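You operate a simulated robot arm through the tools that you are given. There is no shell and no other tool.

You are at the controls of a simulated robot arm. One attempt, no reset.

TASK
Unscrew the sooty spark plug from the engine head and clean it.
Fine: black 21 mm socket and red driver, both put back; the plug cleaner is on, leave the plug in it.
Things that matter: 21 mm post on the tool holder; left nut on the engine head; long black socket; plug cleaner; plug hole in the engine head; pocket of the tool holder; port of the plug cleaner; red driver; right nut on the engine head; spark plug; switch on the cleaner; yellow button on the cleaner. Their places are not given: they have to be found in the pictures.

The check looks at the end state, three seconds after you hand in, the way a careful person would. Anything else that was tipped, shoved, dropped, spilled or broken makes it a failure.

THE ROBOT
A 7-joint arm with a two-finger parallel gripper, fixed in place. Base frame: the origin is at the foot of the arm, x ahead of it, y to its left, z up; the work surface is at about z = 88. Lengths are in cm, angles in rad, forces in N, time in s.
With the tool pointing down near the work surface it reaches from about 30 to 70 cm from the base axis. Its first joint turns from -1.152 to 1.152 rad. Payload 1.57 kg.
Tool frame: the origin (TCP) lies between the finger pads and is the grasp point; the fingertips stand 3 cm ahead of it; z points along the fingers, y is the line along which they close. Largest opening 11 cm; finger width 2.4, thickness 1.2; the body of the gripper, 4.8 by 11.2 cm, starts 7.8 cm behind the TCP.
Orientation is that of the tool frame in the base frame, as a unit quaternion [w, x, y, z]. With the fingers straight down and closing along the base's y, the tool's x points along the base's -x, its y along +y and its z along -z.

THE INTERFACE
- The arm moves only by the tool jog_arm. Its argument "targets" is a list that holds one entry, the list of rows, each a list of 7 numbers: the shift along the tool's x, y, z in cm, then the turn, a rotation vector about the tool's x, y, z in rad, then the closure in counts, from 0 (fully open) to 255 (shut). In form: [[[tx, ty, tz, ax, ay, az, gripper], ...]]. A call has 1 to 20 rows; each row shifts and turns the commanded pose from where the row before left it, along the tool's axes as they then stand. Each row takes 0.2 s and may step no farther than 5 cm and 0.15 rad from the row before; otherwise, or with a gripper value out of range, the whole call is refused. A pose out of reach is approached as far as the arm can. The call stops where the force on the tool passes 90 N (or 10 N more than at its start, if that is more) or the arm is blocked; 0.2 s more then pass. Each finger travels about 10.8 cm/s and halts on what it meets, pressing with about 37 N; the grip force reading is that of the motor and also rises with nothing between the fingers. The clock runs only during rows and for 0.2 s after the last one: add rows that do not move to give the fingers time. It gives the time, the measured TCP pose, the force on the tool (base axes), the opening and the grip force at its end, in the units of the frame above (readings bear some noise), with the torque about the TCP (base axes, N m) and any sound that the robot's microphone picked up, and new pictures: "show" is both (left out), scene, wrist or none.
- Cameras (640 x 400 px; columns grow to the right, rows downward): "scene" is fixed at [16.13, -38.86, 141.44]; the picture's right is [0.81, -0.58, 0.00], its down [-0.27, -0.37, -0.89] and it looks along [0.51, 0.72, -0.46] (base axes); focal length 277 px, centre (320, 200). "wrist" rides on the gripper at [7, 1.6, -14.1] in the tool frame; the picture's right is [-0.23, 0.97, 0.00], its down [-0.86, -0.20, -0.48] and it looks along [-0.47, -0.11, 0.88] (tool axes); focal length 222 px, centre (320, 200).
- point_at(camera, pixels): there is no depth. For up to 12 entries [column, row, z] of the newest picture of that camera ("zoom" is the newest enlarged one), the place [x, y] in the base frame at which the ray of that pixel passes the height z, good to about 0.2 cm. It takes no simulated time.
- zoom(camera, box): a new picture of the part [left, top, right, bottom] of that camera's present view, enlarged. It takes no simulated time.
- finish_job(): hands the job in; it is judged then, once.

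Unless the task says otherwise, let go and move clear before handing in.

The tools are called as name(argument=value, ...) on one line, values as JSON. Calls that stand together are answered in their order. jog_arm: Moves the arm, as the interface text tells. Its arguments: {"type":"object","properties":{"targets":{"type":"array","items":{"type":"array","items":{"type":"array","items":{"type":"number"}}}},"show":{"type":"string","enum":["both","scene","wrist","none"]}},"required":["targets"]} The other tools are called the same way: point_at (camera, pixels) gives the place at which the rays of pixels pass given heights; zoom (camera, box) takes an enlarged picture of a part of a camera's view; finish_job () hands the job in.

At the start:

```text
clock: 0.0
tcp_pos: [35.99, -2.05, 131.74]
tool_rot: [-0.001, -0.001, 1.0, 0.0]
contact_force: [-0.1, 0.7, 0.3]
torque: [0.02, -0.01, -0.01]
gripper_width: 10.98
grip_force: 0.1
```

scene: 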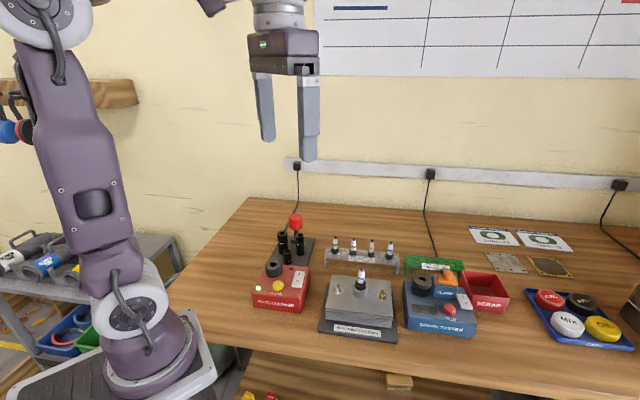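
wrist: 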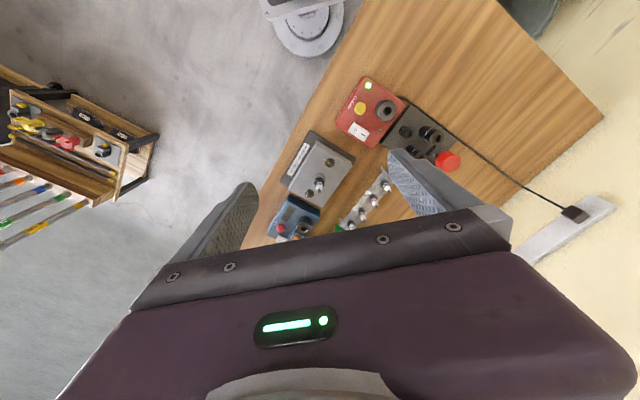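

The scene shows the red plug cleaner around (280,288), the tool holder with red driver around (292,245), and the engine head with a plug around (360,295). I'll zoom in on these for detail.

zoom(camera="scene", box=[240, 200, 400, 300])

zoom(camera="scene", box=[300, 240, 420, 350])

zoom(camera="wrist", box=[260, 60, 480, 240])

```text
4.00 times, centred on (320, 250) of scene
```

zoom: 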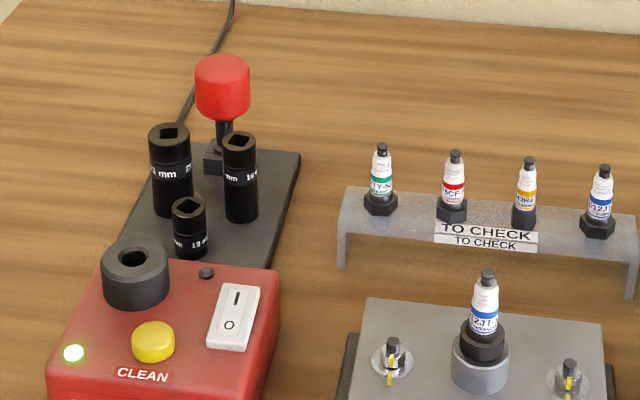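

```text
3.64 times, centred on (360, 295) of scene
```

zoom: 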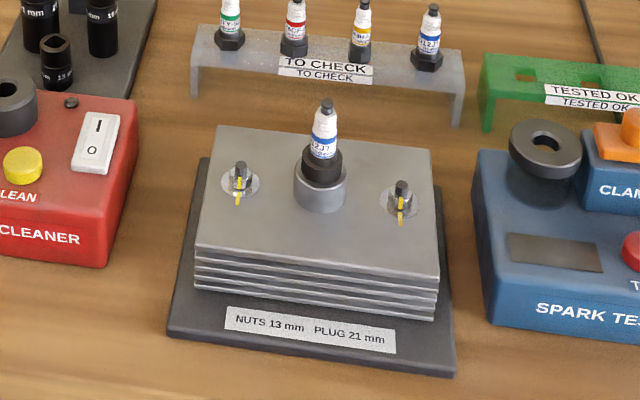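

```text
2.22 times, centred on (370, 150) of wrist
```

zoom: 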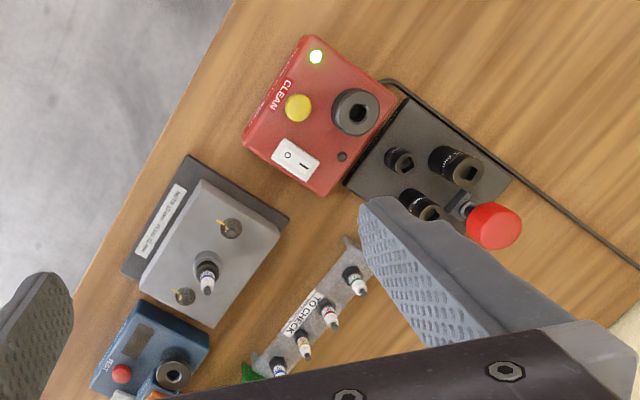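

The zooms show the 21 mm socket (tall, left), another tall one on the right, the 13 mm short one, the driver in its pocket, and the plug in the head's collar. I'll intersect rays from both cameras to estimate positions.

point_at(camera="scene", pixels=[[361.8, 268.3, 98], [361.8, 268.3, 102], [360.2, 285.3, 94], [360.2, 285.3, 98], [295.5, 216.3, 100], [295.5, 216.3, 106], [282.3, 233, 96], [282.3, 233, 102], [273.8, 264.5, 94], [273.8, 264.5, 98], [278, 286, 94], [278, 286, 98]])

point_at(camera="wrist", pixels=[[319.2, 190.6, 98], [319.2, 190.6, 102], [318.3, 178, 94], [318.3, 178, 98], [448, 161.4, 100], [448, 161.4, 106], [435, 138, 96], [435, 138, 102], [387.5, 110, 94], [387.5, 110, 98], [360.5, 108, 94], [360.5, 108, 98]])

```text
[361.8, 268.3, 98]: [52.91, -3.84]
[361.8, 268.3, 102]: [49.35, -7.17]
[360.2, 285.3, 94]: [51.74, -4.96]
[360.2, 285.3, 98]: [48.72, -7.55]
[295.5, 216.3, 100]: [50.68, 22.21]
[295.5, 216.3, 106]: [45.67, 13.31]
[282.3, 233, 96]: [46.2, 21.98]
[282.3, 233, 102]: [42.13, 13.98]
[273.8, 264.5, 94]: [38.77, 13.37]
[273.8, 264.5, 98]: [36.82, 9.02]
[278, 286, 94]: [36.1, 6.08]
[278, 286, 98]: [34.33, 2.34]
```

```text
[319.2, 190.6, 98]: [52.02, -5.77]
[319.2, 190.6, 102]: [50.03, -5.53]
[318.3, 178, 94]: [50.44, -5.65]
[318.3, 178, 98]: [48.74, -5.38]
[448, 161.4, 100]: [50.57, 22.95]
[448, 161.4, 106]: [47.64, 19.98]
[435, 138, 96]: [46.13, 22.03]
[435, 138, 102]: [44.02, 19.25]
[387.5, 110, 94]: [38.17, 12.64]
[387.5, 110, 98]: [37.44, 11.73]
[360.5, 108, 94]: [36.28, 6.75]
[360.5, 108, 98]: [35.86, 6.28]
```

Rough fixes: plug near (50.8,-5.5), top about z=100.5; port near (38,12.5); 21 mm socket near (46,22); driver near (50,22). I'll move above the tool holder for a closer wrist view.

jog_arm(targets=[[[-1.2, 3.3, 2, 0, 0, 0, 0], [-1.2, 3.3, 2, 0, 0, 0, 0], [-1.2, 3.3, 2, 0, 0, 0, 0], [-1.2, 3.3, 2, 0, 0, 0, 0], [-1.2, 3.3, 2, 0, 0, 0, 0], [-1.2, 3.3, 2, 0, 0, 0, 0], [0, 0, 0, 0, 0, 0, 0]]])

```text
clock: 1.6
tcp_pos: [43.23, 17.93, 119.76]
tool_rot: [0.001, -0.001, 1.0, -0.001]
contact_force: [-0.5, -0.7, -0.6]
torque: [-0.02, 0.03, 0.0]
gripper_width: 10.99
grip_force: 0.0
```

scene: 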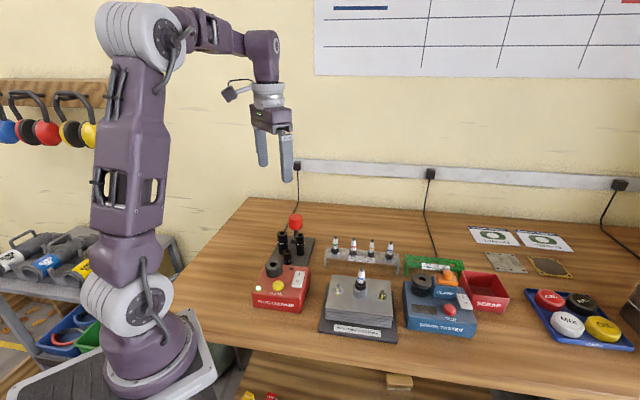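
wrist: 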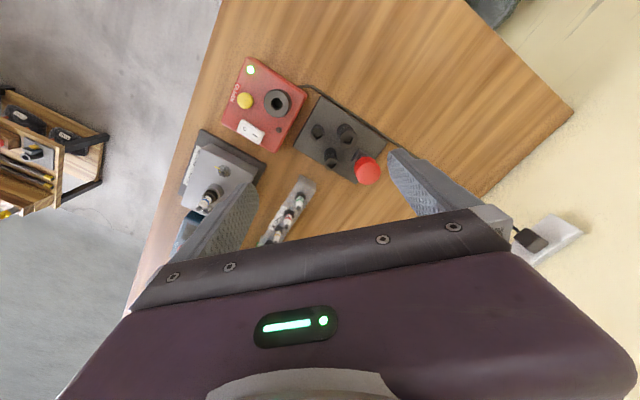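

The wrist view now shows the tool holder at (340,140) and the driver head at (367,170). I'll zoom in on it.

zoom(camera="wrist", box=[276, 80, 404, 200])

zoom(camera="wrist", box=[210, 50, 320, 160])

zoom(camera="scene", box=[260, 205, 330, 275])

```text
3.33 times, centred on (340, 140) of wrist
```

zoom: 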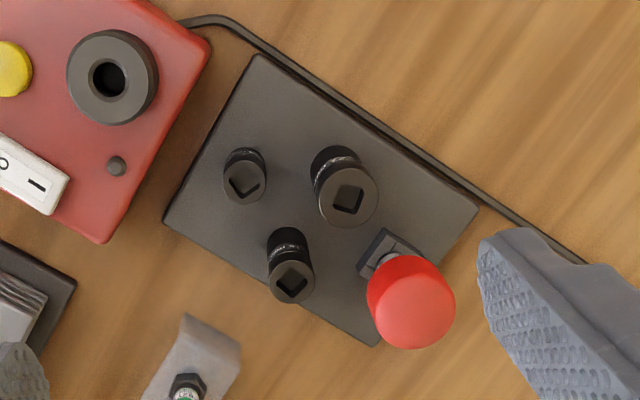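

```text
3.64 times, centred on (265, 105) of wrist
```

zoom: 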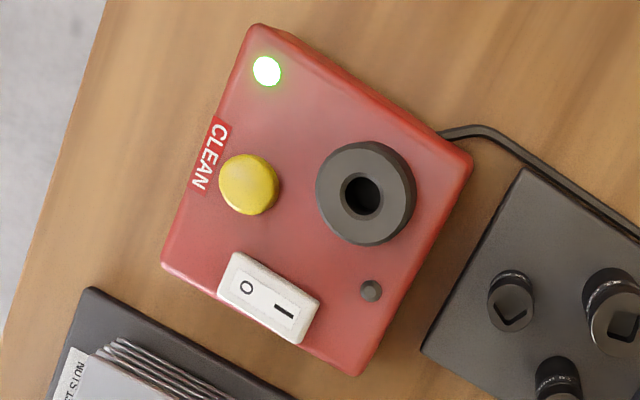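

```text
5.71 times, centred on (295, 240) of scene
```

zoom: 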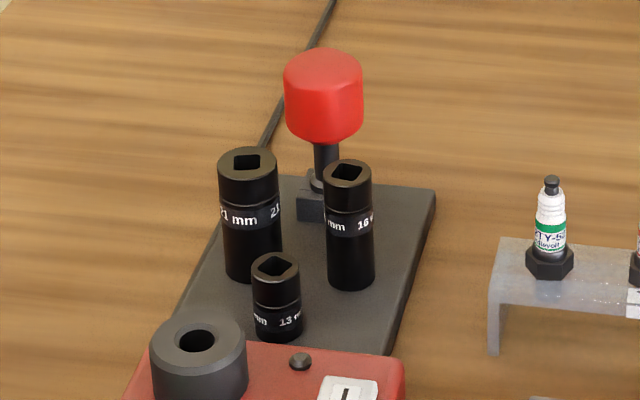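

I'll triangulate the 21 mm socket mouth, driver head, port mouth and button from both cameras.

point_at(camera="wrist", pixels=[[348.7, 139.7, 95], [348.7, 139.7, 97], [368.5, 173.6, 99], [368.5, 173.6, 102], [276.7, 103.4, 93], [276.7, 103.4, 96], [245.5, 100.5, 93], [245.5, 100.5, 95], [320.3, 96.5, 89], [388, 141.5, 89], [293.5, 147.5, 89], [357.5, 184, 89]])

point_at(camera="scene", pixels=[[282.05, 233.3, 95], [282.05, 233.3, 97], [295.5, 216.4, 99], [295.5, 216.4, 102], [273.5, 264.7, 93], [273.5, 264.7, 96], [278, 284.8, 93], [278, 284.8, 95]])

```text
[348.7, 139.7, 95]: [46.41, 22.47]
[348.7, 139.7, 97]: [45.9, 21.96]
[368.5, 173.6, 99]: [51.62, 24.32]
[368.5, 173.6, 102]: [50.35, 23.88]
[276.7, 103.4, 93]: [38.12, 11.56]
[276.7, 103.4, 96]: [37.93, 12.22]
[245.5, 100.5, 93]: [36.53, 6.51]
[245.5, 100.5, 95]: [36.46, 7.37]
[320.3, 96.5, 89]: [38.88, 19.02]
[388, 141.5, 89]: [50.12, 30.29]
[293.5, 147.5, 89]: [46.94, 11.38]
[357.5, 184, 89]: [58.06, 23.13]
```

```text
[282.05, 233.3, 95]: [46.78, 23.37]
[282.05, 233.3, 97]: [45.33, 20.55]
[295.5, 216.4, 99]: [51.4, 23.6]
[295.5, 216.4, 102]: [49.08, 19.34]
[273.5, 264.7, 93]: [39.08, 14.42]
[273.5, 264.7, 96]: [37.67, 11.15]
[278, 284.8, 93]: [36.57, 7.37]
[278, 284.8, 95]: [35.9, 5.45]
```

Triangulation gives the 21 mm mouth at about (46.2, 22.3, 95.8), driver top at (51.9, 24.4, 98.4), port mouth at (38.0, 12.05, 95.2), and the holder turned about 45°. I'll descend for a closer look at the square orientation.

jog_arm(targets=[[[0.5, 1, 3, 0, 0, 0, 0], [0.5, 1, 3, 0, 0, 0, 0], [0.6, 1, 3, 0, 0, 0, 0], [0.6, 1, 2.7, 0, 0, 0, 0], [0, 0, 0, 0, 0, 0, 0]]], show="wrist")

zoom(camera="wrist", box=[250, 90, 410, 220])

```text
clock: 2.8
tcp_pos: [41.05, 21.83, 108.1]
tool_rot: [0.0, 0.0, 1.0, 0.0]
contact_force: [0.2, -0.4, -0.2]
torque: [-0.01, -0.02, -0.01]
gripper_width: 10.99
grip_force: 0.1
```

wrist: 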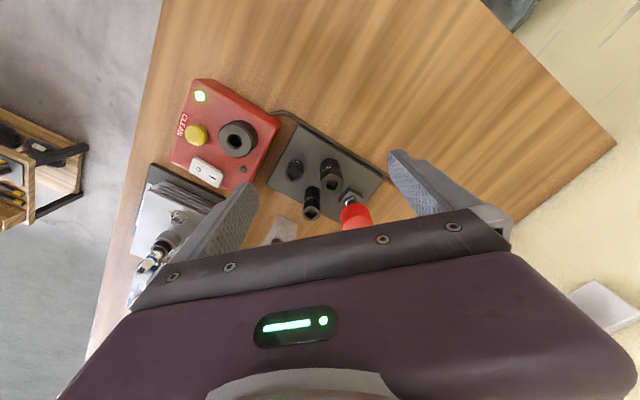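

```text
3.08 times, centred on (330, 155) of wrist
```

zoom: 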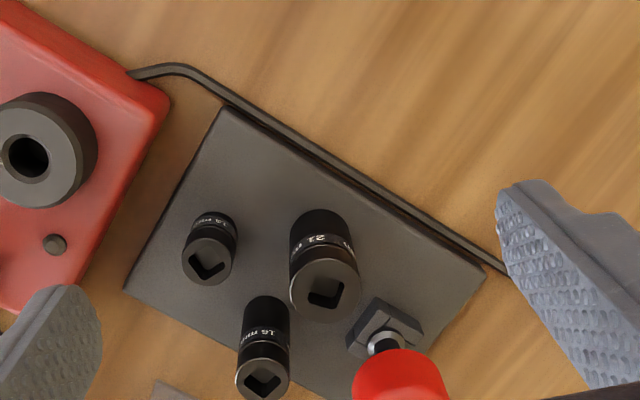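

The driver is partly hidden by the gripper body, so I'll shift forward in x to bring the holder higher into view.

jog_arm(targets=[[[-3, 0, 0, 0, 0, 0, 0], [-4, 0, 0, 0, 0, 0, 0], [0, 0, 0, 0, 0, 0, 0]]], show="wrist")

zoom(camera="wrist", box=[260, 60, 420, 160])

```text
clock: 3.6
tcp_pos: [47.9, 21.99, 108.02]
tool_rot: [0.0, 0.001, 1.0, 0.0]
contact_force: [0.9, -1.5, -0.2]
torque: [-0.01, 0.02, 0.01]
gripper_width: 11.0
grip_force: 0.1
```

wrist: 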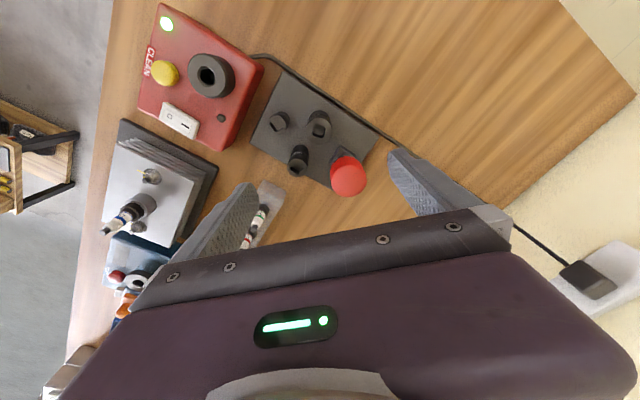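

```text
4.00 times, centred on (340, 110) of wrist
```

zoom: 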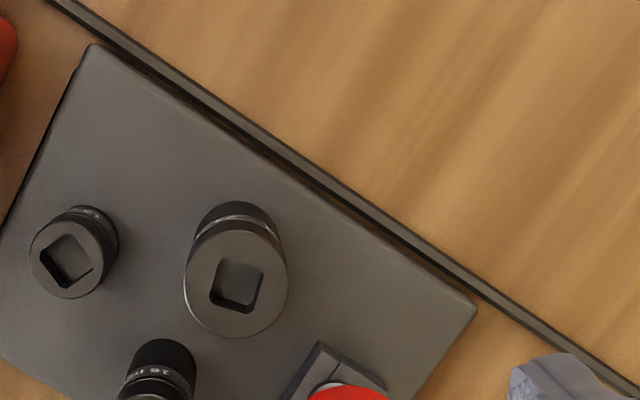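

The 21 mm square hole is clear at zoom corners (216,257),(264,270),(255,312),(207,297). I'll convert these to base coordinates.

point_at(camera="zoom", pixels=[[216, 257, 95.8], [264, 270, 95.8], [255, 312, 95.8], [207, 297, 95.8], [236, 284, 95.8], [185, 290, 95.8], [288, 280, 95.8], [93, 45, 89], [475, 305, 89], [386, 385, 90], [320, 343, 90], [65, 262, 93]])

zoom(camera="wrist", box=[280, 110, 400, 210])

```text
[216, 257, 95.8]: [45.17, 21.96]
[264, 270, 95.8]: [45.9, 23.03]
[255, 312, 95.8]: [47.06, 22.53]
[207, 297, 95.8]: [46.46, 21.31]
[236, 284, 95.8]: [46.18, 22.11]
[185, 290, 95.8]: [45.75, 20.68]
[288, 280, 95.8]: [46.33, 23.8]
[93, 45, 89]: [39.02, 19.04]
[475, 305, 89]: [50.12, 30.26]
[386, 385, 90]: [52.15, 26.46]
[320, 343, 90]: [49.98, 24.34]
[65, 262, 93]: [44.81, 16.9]
```

```text
4.00 times, centred on (340, 160) of wrist
```

zoom: 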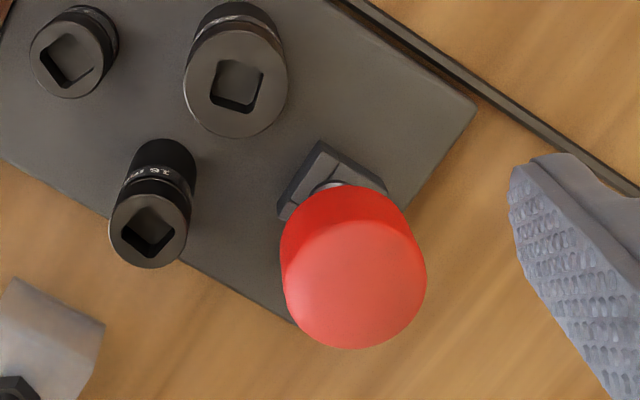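

The 21 mm square has its edges at about 62° (mod 90°), while the pocket is at about 45°, so a turn of about +17° will be needed. Next I'll pin down the driver axis and the other socket.

point_at(camera="zoom", pixels=[[355, 283, 98], [355, 283, 99], [283, 280, 98.4], [427, 280, 98.4], [353, 350, 98.4], [333, 185, 91], [333, 185, 92], [150, 233, 95], [150, 233, 96], [320, 143, 90.5], [388, 190, 90.5], [278, 205, 90.5]])

zoom(camera="scene", box=[265, 205, 325, 255])

```text
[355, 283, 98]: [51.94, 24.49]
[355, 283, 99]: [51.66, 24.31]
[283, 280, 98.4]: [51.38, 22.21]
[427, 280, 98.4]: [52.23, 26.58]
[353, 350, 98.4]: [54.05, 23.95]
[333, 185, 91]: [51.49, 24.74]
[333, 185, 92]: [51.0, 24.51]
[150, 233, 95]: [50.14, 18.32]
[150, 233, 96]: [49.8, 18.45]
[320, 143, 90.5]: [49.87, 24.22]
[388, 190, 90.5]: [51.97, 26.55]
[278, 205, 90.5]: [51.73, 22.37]
```

```text
8.00 times, centred on (295, 230) of scene
```

zoom: 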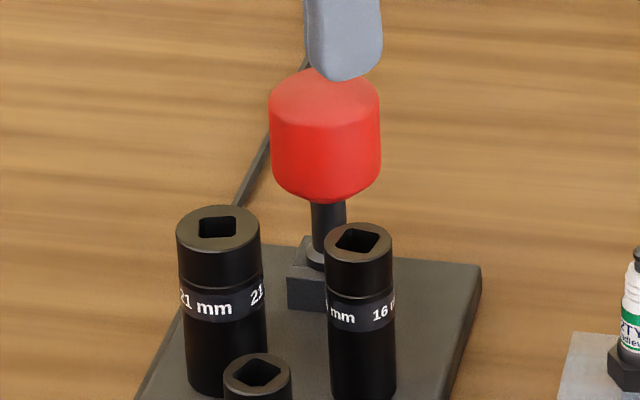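

The driver axis is at about (51.85, 24.43), handle z about 94.7 to 98.5 and diameter about 4.3 cm. The clear closing direction is along 135°/-45°, so I'll turn the gripper -135° (clockwise from above). That leaves plenty of counter-clockwise range for unscrewing.

jog_arm(targets=[[[0, 0, 0, 0, 0, 0.147, 0], [0, 0, 0, 0, 0, 0.147, 0], [0, 0, 0, 0, 0, 0.147, 0], [0, 0, 0, 0, 0, 0.147, 0], [0, 0, 0, 0, 0, 0.147, 0], [0, 0, 0, 0, 0, 0.147, 0], [0, 0, 0, 0, 0, 0.147, 0], [0, 0, 0, 0, 0, 0.147, 0], [0, 0, 0, 0, 0, 0.147, 0], [0, 0, 0, 0, 0, 0.147, 0], [0, 0, 0, 0, 0, 0.147, 0], [0, 0, 0, 0, 0, 0.147, 0], [0, 0, 0, 0, 0, 0.147, 0], [0, 0, 0, 0, 0, 0.147, 0], [0, 0, 0, 0, 0, 0.147, 0], [0, 0, 0, 0, 0, 0.147, 0], [0, 0, 0, 0, 0, 0, 0]]])

```text
clock: 7.2
tcp_pos: [48.12, 21.81, 108.01]
tool_rot: [0.0, 0.923, 0.385, 0.0]
contact_force: [0.2, -0.3, 0.5]
torque: [-0.01, 0.01, 0.01]
gripper_width: 11.0
grip_force: 0.1
```

scene: 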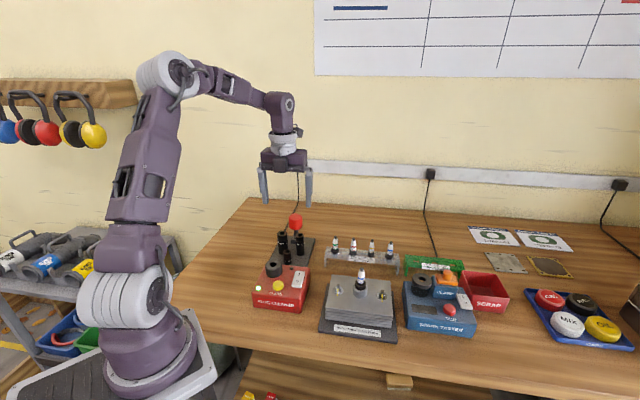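
wrist: 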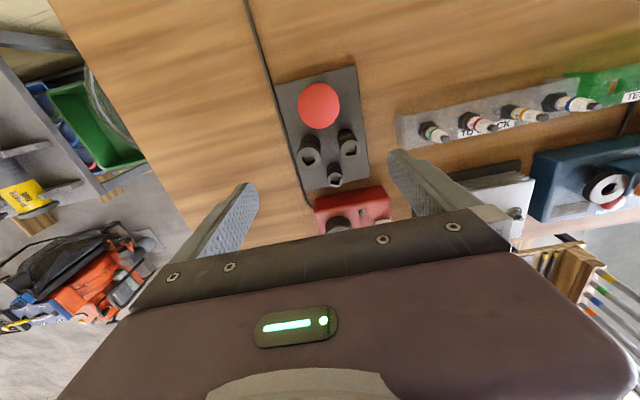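

The wrist turned fully, and tool y now points along -45°. I'll verify the driver centre from this new viewpoint before moving over it.

zoom(camera="wrist", box=[260, 60, 388, 200])

point_at(camera="wrist", pixels=[[319, 105, 98.5], [298, 103, 98.5], [341, 103, 98.5], [319, 83, 98.5], [308, 154, 95.8], [346, 146, 95.8], [335, 178, 93]])

```text
2.86 times, centred on (324, 130) of wrist
```

zoom: 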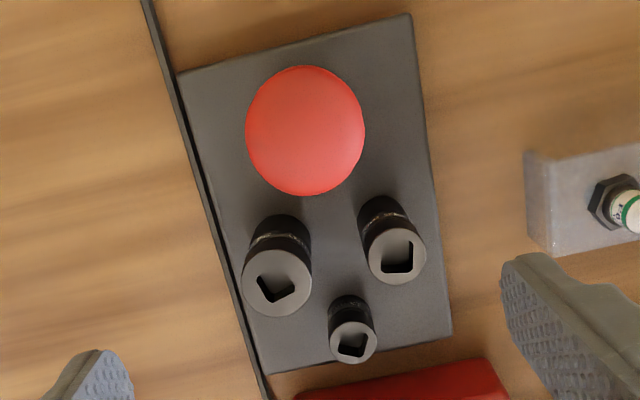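

```text
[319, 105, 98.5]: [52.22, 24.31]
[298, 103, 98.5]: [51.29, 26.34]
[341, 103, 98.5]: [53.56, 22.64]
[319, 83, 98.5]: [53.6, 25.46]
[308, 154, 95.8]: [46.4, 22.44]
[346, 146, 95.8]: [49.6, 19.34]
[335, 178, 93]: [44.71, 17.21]
```

The driver centre agrees at about (52.0, 24.35). I'll move over it with the fingers partly closed to about 7.5 cm and descend partway to check centring.

jog_arm(targets=[[[2.3, 0.47, 0, 0, 0, 0, 80], [2.23, 0.47, 0, 0, 0, 0, 80], [0, 0, 2.5, 0, 0, 0, 80], [0, 0, 2.5, 0, 0, 0, 80], [0, 0, 0, 0, 0, 0, 80]]])

zoom(camera="scene", box=[255, 175, 335, 265])

```text
clock: 8.4
tcp_pos: [51.68, 24.36, 103.07]
tool_rot: [0.0, 0.923, 0.385, 0.0]
contact_force: [0.3, -0.3, -0.4]
torque: [-0.01, 0.01, 0.03]
gripper_width: 7.56
grip_force: 0.0
```

scene: 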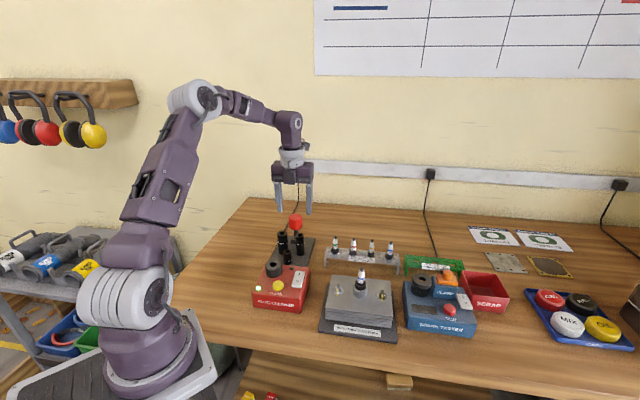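
wrist: 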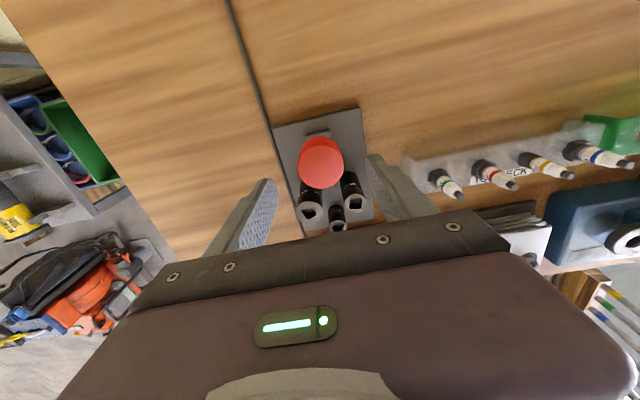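

```text
4.44 times, centred on (295, 220) of scene
```

zoom: 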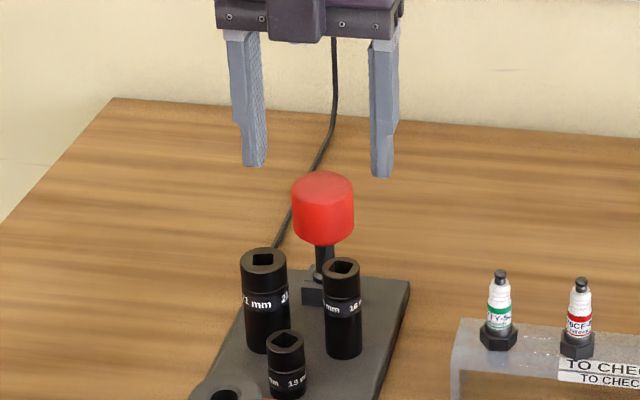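

The fingers straddle the red handle, with the driver at wrist pixel (321,162). I'll re-measure its centre from here.

zoom(camera="wrist", box=[260, 100, 388, 240])

point_at(camera="wrist", pixels=[[321, 162, 98.5], [321, 162, 97], [297, 162, 98], [345, 162, 98]])

jog_arm(targets=[[[0, 0, 0, 0, 0, 0, 80]]], show="none")

```text
2.86 times, centred on (324, 170) of wrist
```

zoom: 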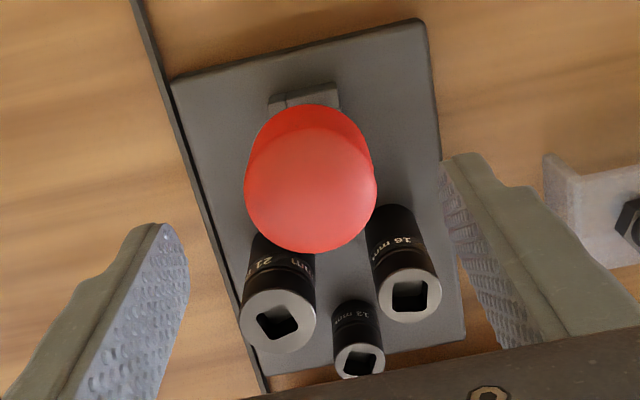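

```text
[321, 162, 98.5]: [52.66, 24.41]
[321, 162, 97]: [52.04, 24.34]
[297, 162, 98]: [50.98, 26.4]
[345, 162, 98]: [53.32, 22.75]
```

```text
clock: 8.8
tcp_pos: [51.89, 24.3, 103.11]
tool_rot: [0.0, 0.923, 0.385, 0.001]
contact_force: [-0.1, 0.2, 0.7]
torque: [0.01, 0.0, 0.0]
gripper_width: 7.53
grip_force: 0.0
```

The centring looks good (tcp (51.9,24.3), driver about (52.0,24.35)). I'll lower to z about 97.5 and close gently on the handle.

jog_arm(targets=[[[0.05, 0.02, 2, 0, 0, 0, 80], [0.05, 0.02, 2, 0, 0, 0, 80], [0, 0, 1.6, 0, 0, 0, 80], [0, 0, 0, 0, 0, 0, 80], [0, 0, 0, 0, 0, 0, 120], [0, 0, 0, 0, 0, 0, 140], [0, 0, 0, 0, 0, 0, 150], [0, 0, 0, 0, 0, 0, 160], [0, 0, 0, 0, 0, 0, 180], [0, 0, 0, 0, 0, 0, 220], [0, 0, 0, 0, 0, 0, 255], [0, 0, 0, 0, 0, 0, 255]]])

zoom(camera="scene", box=[255, 175, 335, 265])

```text
clock: 11.4
tcp_pos: [51.95, 24.26, 97.48]
tool_rot: [0.0, 0.923, 0.385, 0.0]
contact_force: [-0.9, 1.0, -0.5]
torque: [0.05, 0.06, 0.0]
gripper_width: 4.16
grip_force: 36.8
```

scene: 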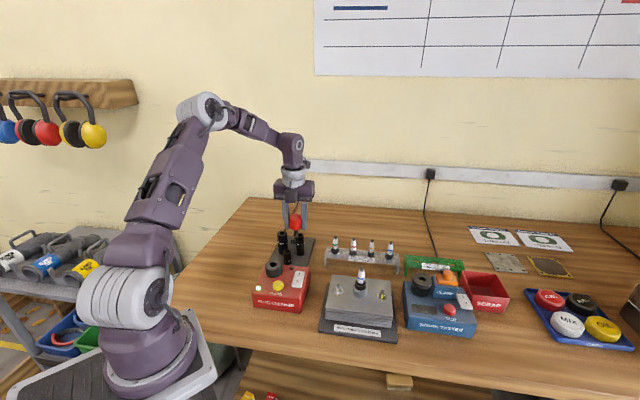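
wrist: 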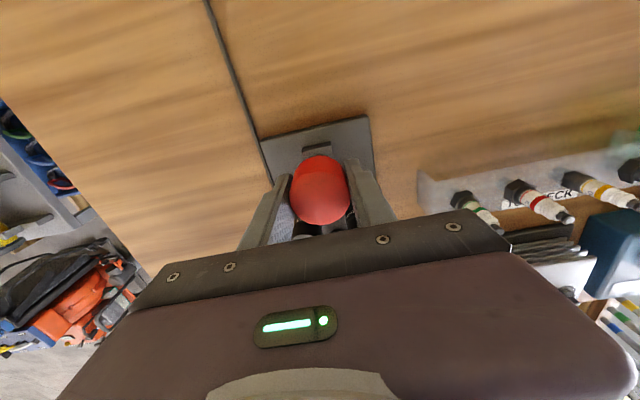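

```text
4.44 times, centred on (295, 220) of scene
```

zoom: 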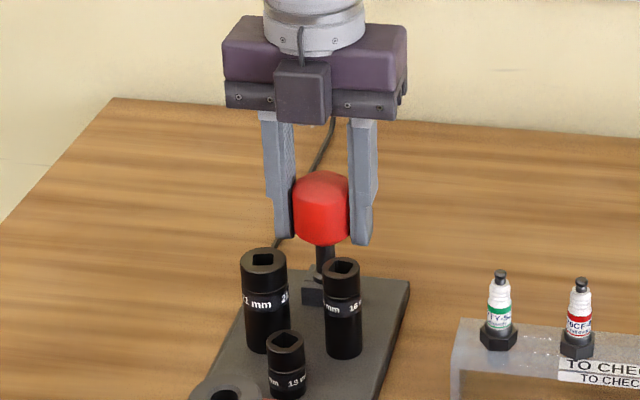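

The handle is gripped (width 4.16, force 36.8) with TCP at (51.95,24.26,97.48). I'll lift the driver straight up about 8 cm.

jog_arm(targets=[[[0, 0, -1, 0, 0, 0, 255], [0, 0, -1.5, 0, 0, 0, 255], [0, 0, -2, 0, 0, 0, 255], [0, 0, -2, 0, 0, 0, 255], [0, 0, -2, 0, 0, 0, 255], [0, 0, 0, 0, 0, 0, 255]]])

zoom(camera="scene", box=[255, 160, 335, 265])

zoom(camera="wrist", box=[240, 120, 400, 240])

```text
clock: 12.8
tcp_pos: [51.95, 24.38, 105.98]
tool_rot: [0.0, 0.923, 0.385, 0.0]
contact_force: [0.3, 0.0, -2.5]
torque: [0.0, -0.03, 0.01]
gripper_width: 4.12
grip_force: 36.8
```

scene: 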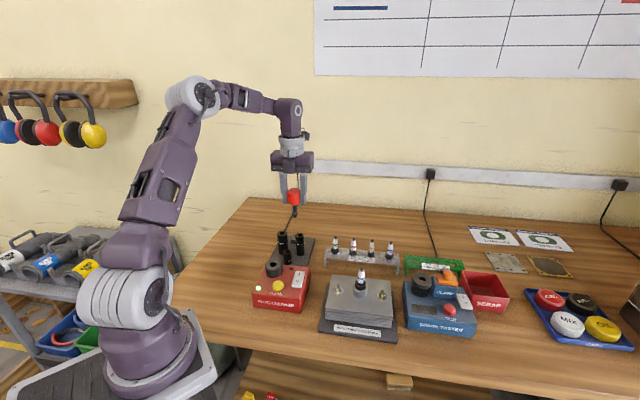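
wrist: 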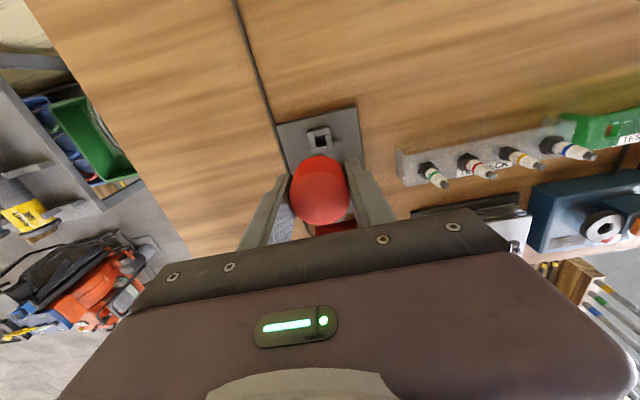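

```text
3.81 times, centred on (295, 212) of scene
```

zoom: 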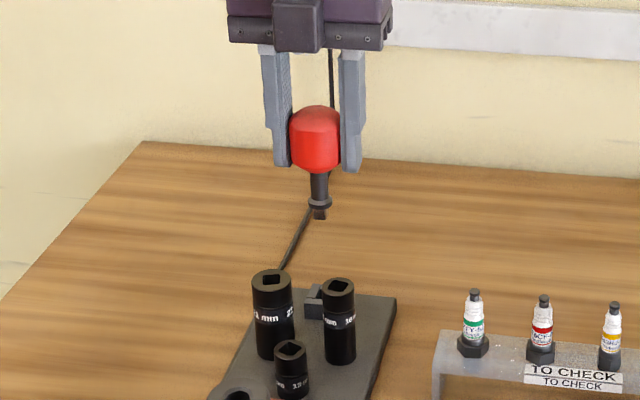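

```text
3.33 times, centred on (320, 180) of wrist
```

zoom: 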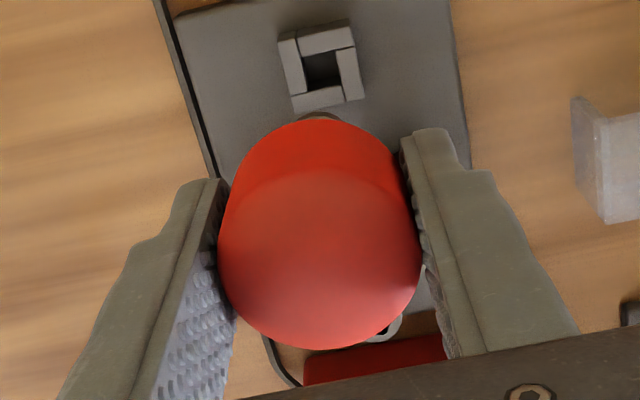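

The driver is out, showing a flange and short square tip, and the empty square pocket is visible at zoom (321,69). I'll locate the pocket and recheck the 21 mm hole position.

point_at(camera="zoom", pixels=[[321, 69, 90], [321, 69, 91], [321, 69, 92], [278, 38, 91], [352, 22, 91], [365, 98, 91], [293, 112, 91]])

zoom(camera="scene", box=[270, 205, 320, 245])

```text
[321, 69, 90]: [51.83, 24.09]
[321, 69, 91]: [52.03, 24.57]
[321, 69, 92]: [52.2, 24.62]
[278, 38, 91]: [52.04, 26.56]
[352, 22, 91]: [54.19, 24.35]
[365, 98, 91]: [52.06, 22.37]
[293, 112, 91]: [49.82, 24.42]
```

```text
10.00 times, centred on (295, 225) of scene
```

zoom: 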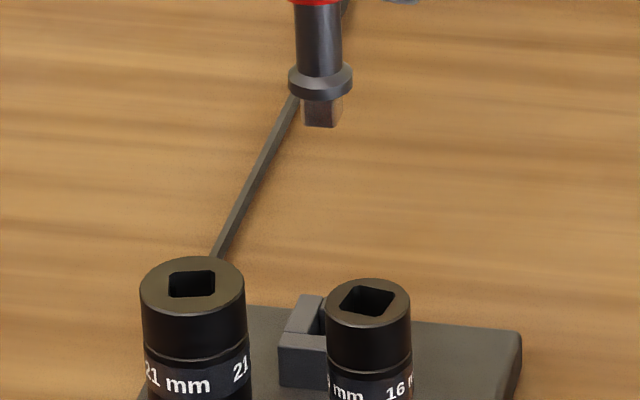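

The pocket centre is (52.0, 24.43), consistent with the driver axis. I'll use the scene camera to calibrate the driver tip position and height.

point_at(camera="zoom", pixels=[[321, 121, 97], [321, 121, 98], [321, 121, 99], [320, 80, 99], [320, 80, 100], [320, 80, 101], [192, 284, 95.5], [192, 284, 96], [192, 284, 96.5]])

```text
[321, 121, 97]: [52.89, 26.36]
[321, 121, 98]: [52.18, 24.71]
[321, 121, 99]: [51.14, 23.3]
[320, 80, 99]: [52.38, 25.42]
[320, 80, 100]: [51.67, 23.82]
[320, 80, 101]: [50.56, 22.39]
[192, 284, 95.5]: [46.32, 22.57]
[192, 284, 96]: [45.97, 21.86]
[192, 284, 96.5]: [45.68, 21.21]
```

The tip bottom is about 7.8 cm below the TCP. I'll zoom further on the socket mouth to refine the square's yaw.

zoom(camera="scene", box=[274, 227, 306, 247])

zoom(camera="scene", box=[282, 205, 308, 221])

```text
16.00 times, centred on (290, 237) of scene
```

zoom: 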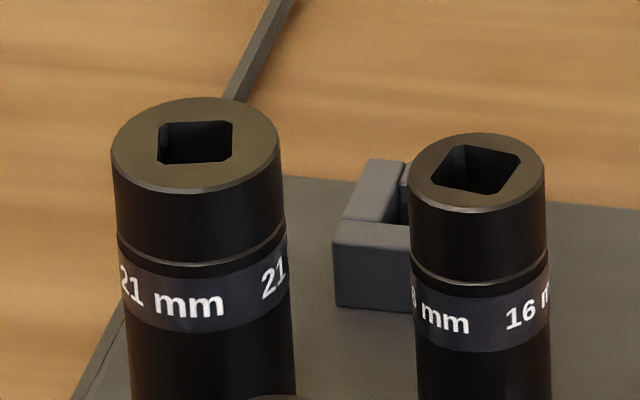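

```text
16.00 times, centred on (295, 213) of scene
```

zoom: 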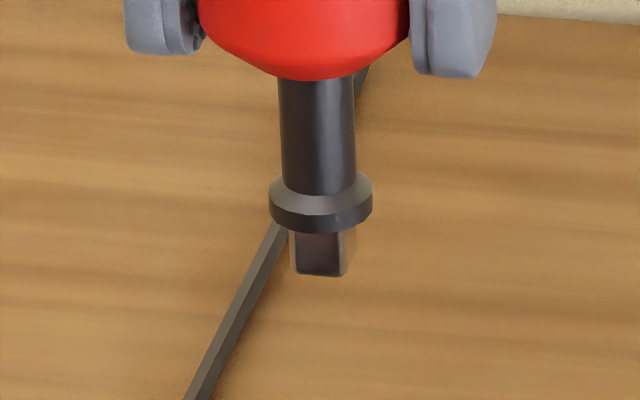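

The square corners are sharp at this zoom; converting them to base coordinates.

point_at(camera="scene", pixels=[[280.19, 232.25, 95.8], [284.44, 232.06, 95.8], [284.31, 234.44, 95.8], [279.94, 234.69, 95.8], [277.1, 234, 95.8], [287.5, 234, 95.8], [282.2, 233.35, 95.8]])

point_at(camera="zoom", pixels=[[292, 274, 98.1], [342, 277, 98.1], [355, 262, 98.1]])

```text
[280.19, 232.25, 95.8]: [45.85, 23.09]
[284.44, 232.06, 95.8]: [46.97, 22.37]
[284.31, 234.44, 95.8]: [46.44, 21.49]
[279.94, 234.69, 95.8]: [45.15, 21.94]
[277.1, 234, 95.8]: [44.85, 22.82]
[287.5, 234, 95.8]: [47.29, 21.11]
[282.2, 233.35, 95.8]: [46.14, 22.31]
```

```text
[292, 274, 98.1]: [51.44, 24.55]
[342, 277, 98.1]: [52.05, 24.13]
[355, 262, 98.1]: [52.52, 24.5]
```

The hole is centred at about (46.14, 22.22), z 95.8, yaw about 62°. I'll carry the driver above it (the tip clears by about 2 cm) and turn it +16.5° counter-clockwise.

jog_arm(targets=[[[-1.9, -0.9, 0, 0, 0, 0, 255], [-1.9, -0.9, 0, 0, 0, 0, 255], [-1.85, -0.85, 0, 0, 0, 0, 255], [0, 0, 0, 0, 0, -0.144, 255], [0, 0, 0, 0, 0, -0.144, 255], [0, 0, 0, 0, 0, 0, 255], [0, 0, 0, 0, 0, 0, 255]]])

zoom(camera="scene", box=[265, 205, 305, 245])

```text
clock: 14.4
tcp_pos: [46.15, 22.21, 106.0]
tool_rot: [0.0, 0.858, 0.513, 0.0]
contact_force: [-0.5, 0.3, -1.8]
torque: [0.0, -0.03, -0.04]
gripper_width: 4.13
grip_force: 37.1
```

scene: 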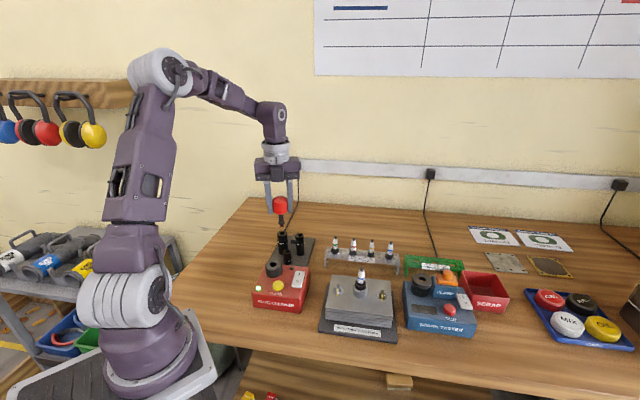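
wrist: 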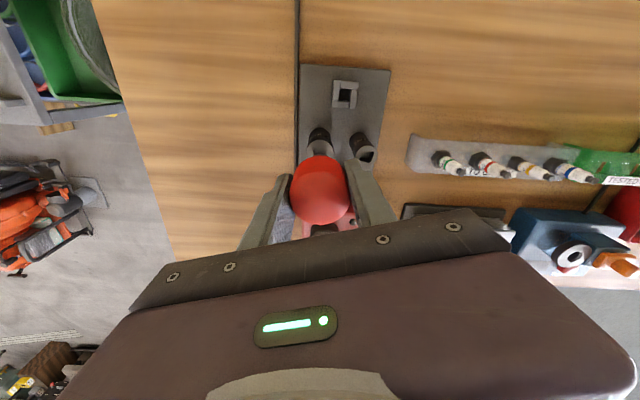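

```text
10.00 times, centred on (285, 225) of scene
```

zoom: 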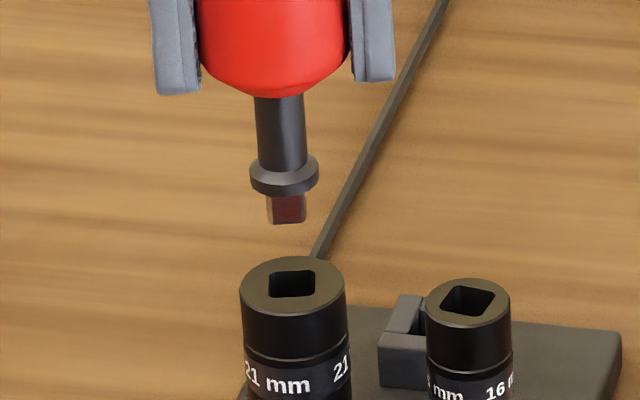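

The tip at zoom (286,222) sits just above the hole at (292,284). I'll check the tip's position and height via ray intersection.

point_at(camera="zoom", pixels=[[286, 217, 97.5], [286, 217, 98], [286, 217, 98.5], [284, 172, 99], [284, 172, 99.5], [284, 172, 100], [292, 284, 95.8]])

zoom(camera="scene", box=[275, 210, 295, 240])

```text
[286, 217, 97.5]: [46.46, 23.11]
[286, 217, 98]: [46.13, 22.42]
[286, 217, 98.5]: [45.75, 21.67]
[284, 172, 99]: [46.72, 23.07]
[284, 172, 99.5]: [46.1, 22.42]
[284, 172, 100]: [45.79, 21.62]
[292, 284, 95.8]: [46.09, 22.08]
```

```text
13.33 times, centred on (285, 225) of scene
```

zoom: 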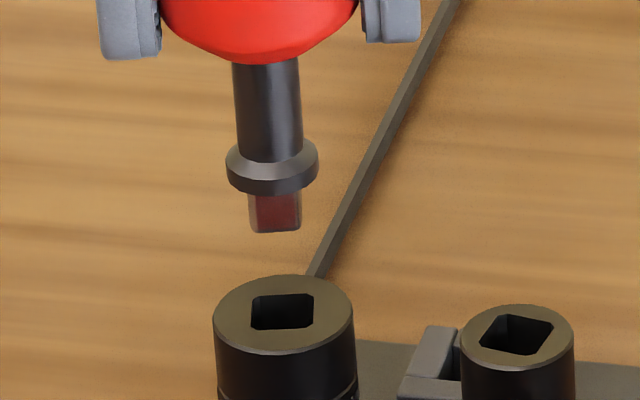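

The tip and hole agree in yaw and column. I'll lower carefully: about 2.5 cm first, then check the force.

jog_arm(targets=[[[0, 0, 1, 0, 0, 0, 255], [0, 0, 0.8, 0, 0, 0, 255], [0, 0, 0.3, 0, 0, 0, 255], [0, 0, 0.3, 0, 0, 0, 255], [0, 0, 0.2, 0, 0, 0, 255], [0, 0, 0, 0, 0, 0, 255]]], show="scene")

zoom(camera="scene", box=[275, 215, 295, 245])

```text
clock: 15.8
tcp_pos: [46.08, 22.19, 103.17]
tool_rot: [0.0, 0.858, 0.513, 0.0]
contact_force: [0.0, 0.0, -1.2]
torque: [0.0, -0.02, -0.03]
gripper_width: 4.09
grip_force: 37.1
```

scene: 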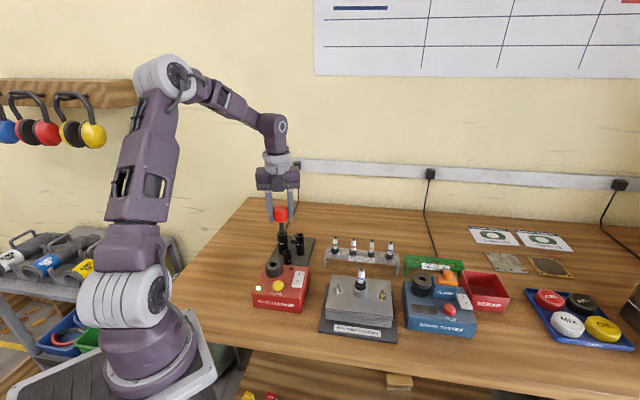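

```text
13.33 times, centred on (285, 230) of scene
```

zoom: 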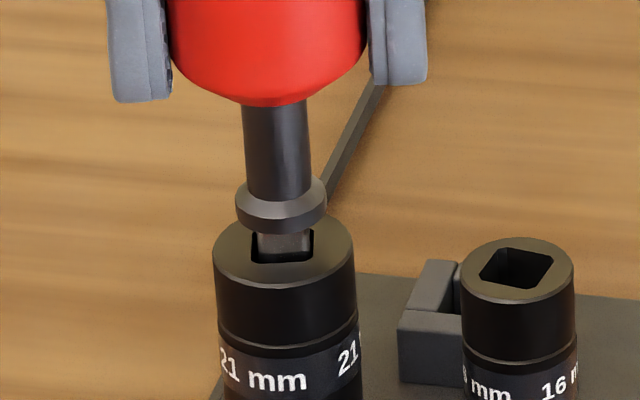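

The tip has entered the square hole with no side force. I'll continue pushing down in small steps until the flange seats.

jog_arm(targets=[[[0, 0, 0.3, 0, 0, 0, 255], [0, 0, 0.2, 0, 0, 0, 255], [0, 0, 0.2, 0, 0, 0, 255], [0, 0, 0, 0, 0, 0, 255]]], show="scene")

zoom(camera="scene", box=[275, 215, 295, 245])

```text
clock: 16.8
tcp_pos: [46.22, 22.23, 102.71]
tool_rot: [-0.001, 0.858, 0.514, 0.0]
contact_force: [0.8, -0.6, -1.7]
torque: [-0.02, -0.01, -0.02]
gripper_width: 4.12
grip_force: 37.0
```

scene: 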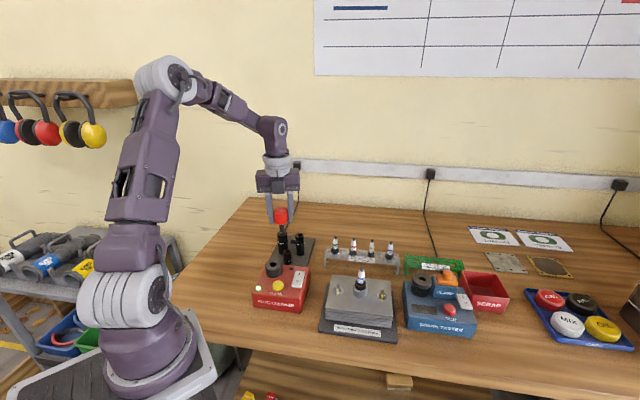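

```text
13.33 times, centred on (285, 230) of scene
```

zoom: 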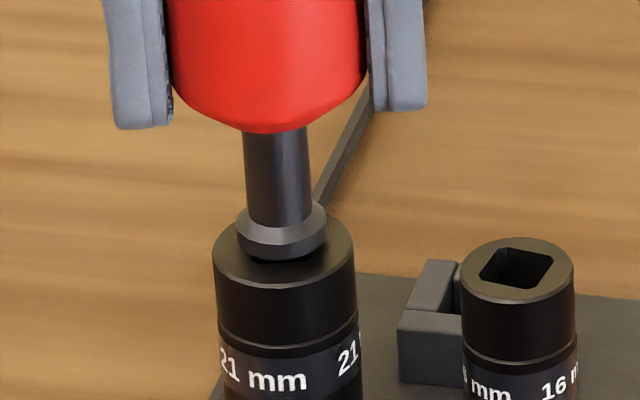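

The flange is almost on the socket rim. I'll push a little farther to seat it and watch the force.

jog_arm(targets=[[[0, 0, 0.1, 0, 0, 0, 255], [0, 0, 0.1, 0, 0, 0, 255], [0, 0, 0.1, 0, 0, 0, 255], [0, 0, 0, 0, 0, 0, 255]]], show="scene")

zoom(camera="scene", box=[275, 215, 295, 245])

```text
clock: 17.8
tcp_pos: [46.11, 22.16, 102.5]
tool_rot: [0.001, 0.858, 0.514, 0.002]
contact_force: [-6.4, -1.2, 39.7]
torque: [-0.19, 0.39, 0.01]
gripper_width: 4.11
grip_force: 36.9
```

scene: 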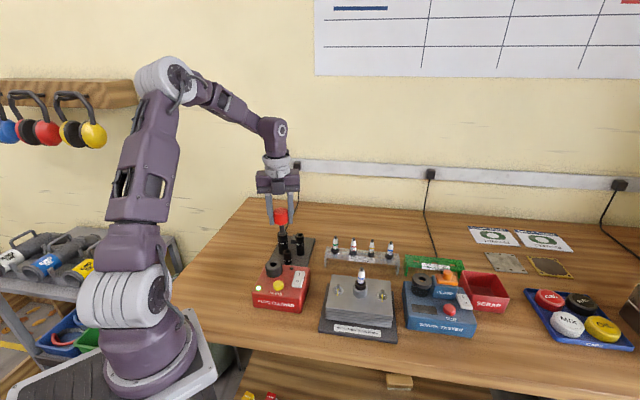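

```text
13.33 times, centred on (285, 230) of scene
```

zoom: 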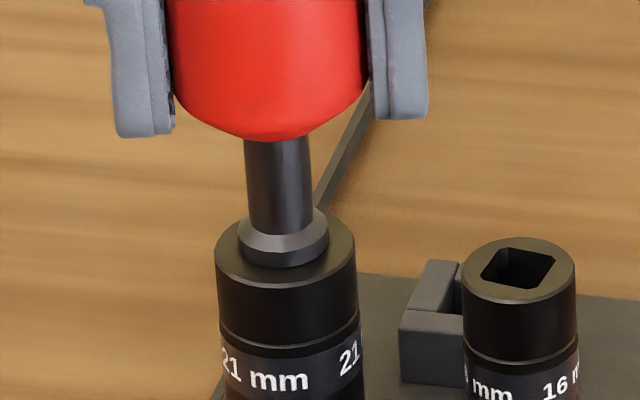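

Seated firmly (40 N at z=102.5). Now I'll lift and see whether the socket comes along.

jog_arm(targets=[[[0, 0, -0.5, 0, 0, 0, 255], [0, 0, -0.8, 0, 0, 0, 255], [0, 0, -0.8, 0, 0, 0, 255], [0, 0, 0, 0, 0, 0, 255]]], show="scene")

zoom(camera="scene", box=[270, 210, 310, 270])

```text
clock: 18.8
tcp_pos: [46.17, 22.16, 104.68]
tool_rot: [0.0, 0.858, 0.513, 0.0]
contact_force: [1.0, -0.3, -1.1]
torque: [-0.01, 0.04, 0.0]
gripper_width: 4.14
grip_force: 36.9
```

scene: 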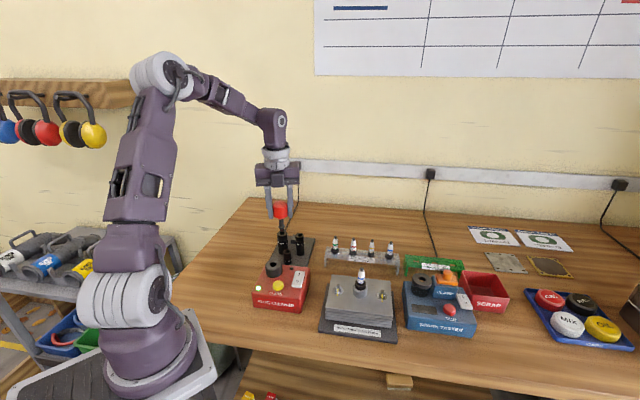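

```text
6.67 times, centred on (290, 240) of scene
```

zoom: 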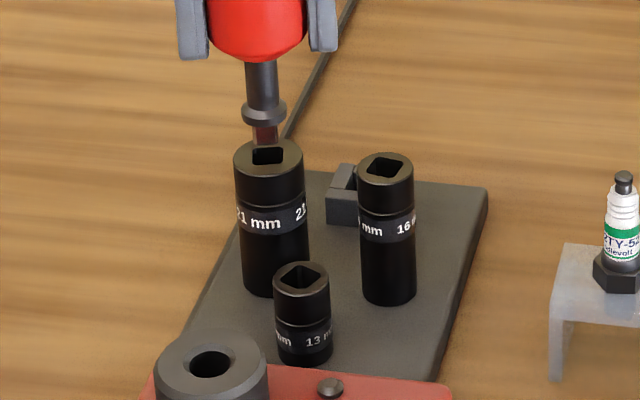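

The socket stayed on its post and no click was heard. I'll re-insert the driver and press harder (toward 80 N) to see if there's a detent.

jog_arm(targets=[[[0, 0, 0.8, 0, 0, 0, 255], [0, 0, 0.8, 0, 0, 0, 255], [0, 0, 0.4, 0, 0, 0, 255], [0, 0, 0.1, 0, 0, 0, 255], [0, 0, 0.1, 0, 0, 0, 255], [0, 0, 0.1, 0, 0, 0, 255], [0, 0, 0.1, 0, 0, 0, 255], [0, 0, 0.1, 0, 0, 0, 255]]], show="scene")

zoom(camera="scene", box=[275, 215, 295, 245])

```text
clock: 20.6
tcp_pos: [46.17, 22.27, 102.18]
tool_rot: [0.0, 0.858, 0.513, 0.003]
contact_force: [2.4, 2.3, 48.8]
torque: [0.08, -0.3, -0.03]
gripper_width: 4.16
grip_force: 36.5
```

scene: 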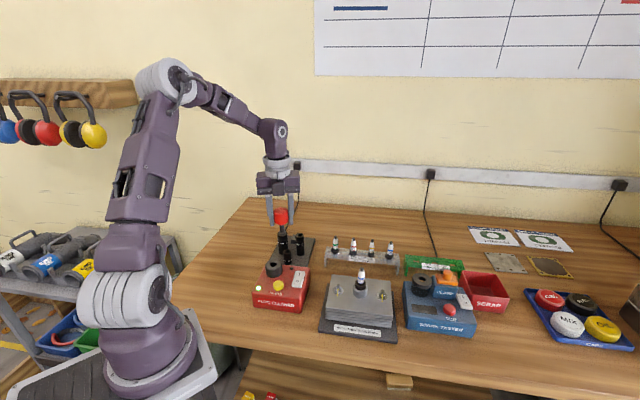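

```text
13.33 times, centred on (285, 230) of scene
```

zoom: 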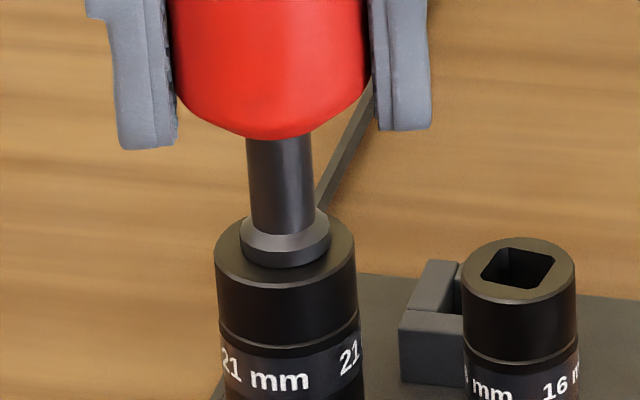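

The grip slid slightly on the handle at about 49 N and there was no click, so the driver likely doesn't retain the socket. I'll lift once more to confirm.

jog_arm(targets=[[[0, 0, -0.8, 0, 0, 0, 255], [0, 0, -0.8, 0, 0, 0, 255], [0, 0, -0.8, 0, 0, 0, 255], [0, 0, -0.8, 0, 0, 0, 255], [0, 0, 0, 0, 0, 0, 255]]], show="scene")

zoom(camera="scene", box=[270, 205, 310, 265])

```text
clock: 21.8
tcp_pos: [46.11, 22.24, 105.04]
tool_rot: [0.001, 0.858, 0.514, 0.0]
contact_force: [-0.7, -1.3, -1.9]
torque: [-0.02, 0.02, 0.01]
gripper_width: 4.11
grip_force: 36.4
```

scene: 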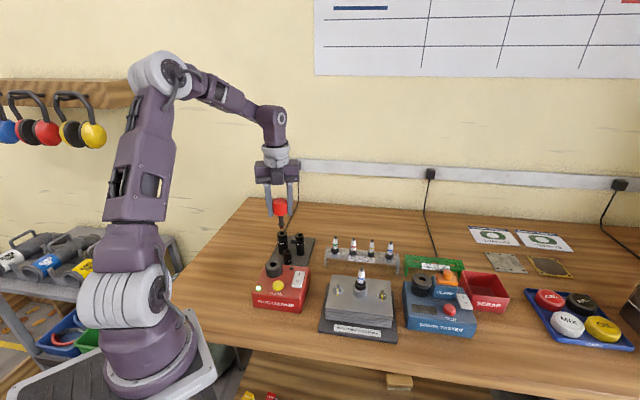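

```text
6.67 times, centred on (290, 235) of scene
```

zoom: 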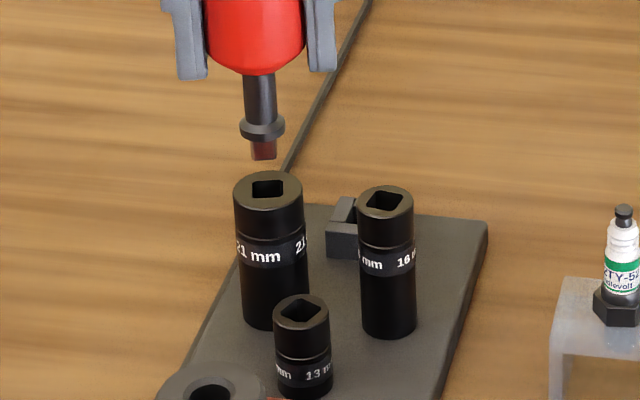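

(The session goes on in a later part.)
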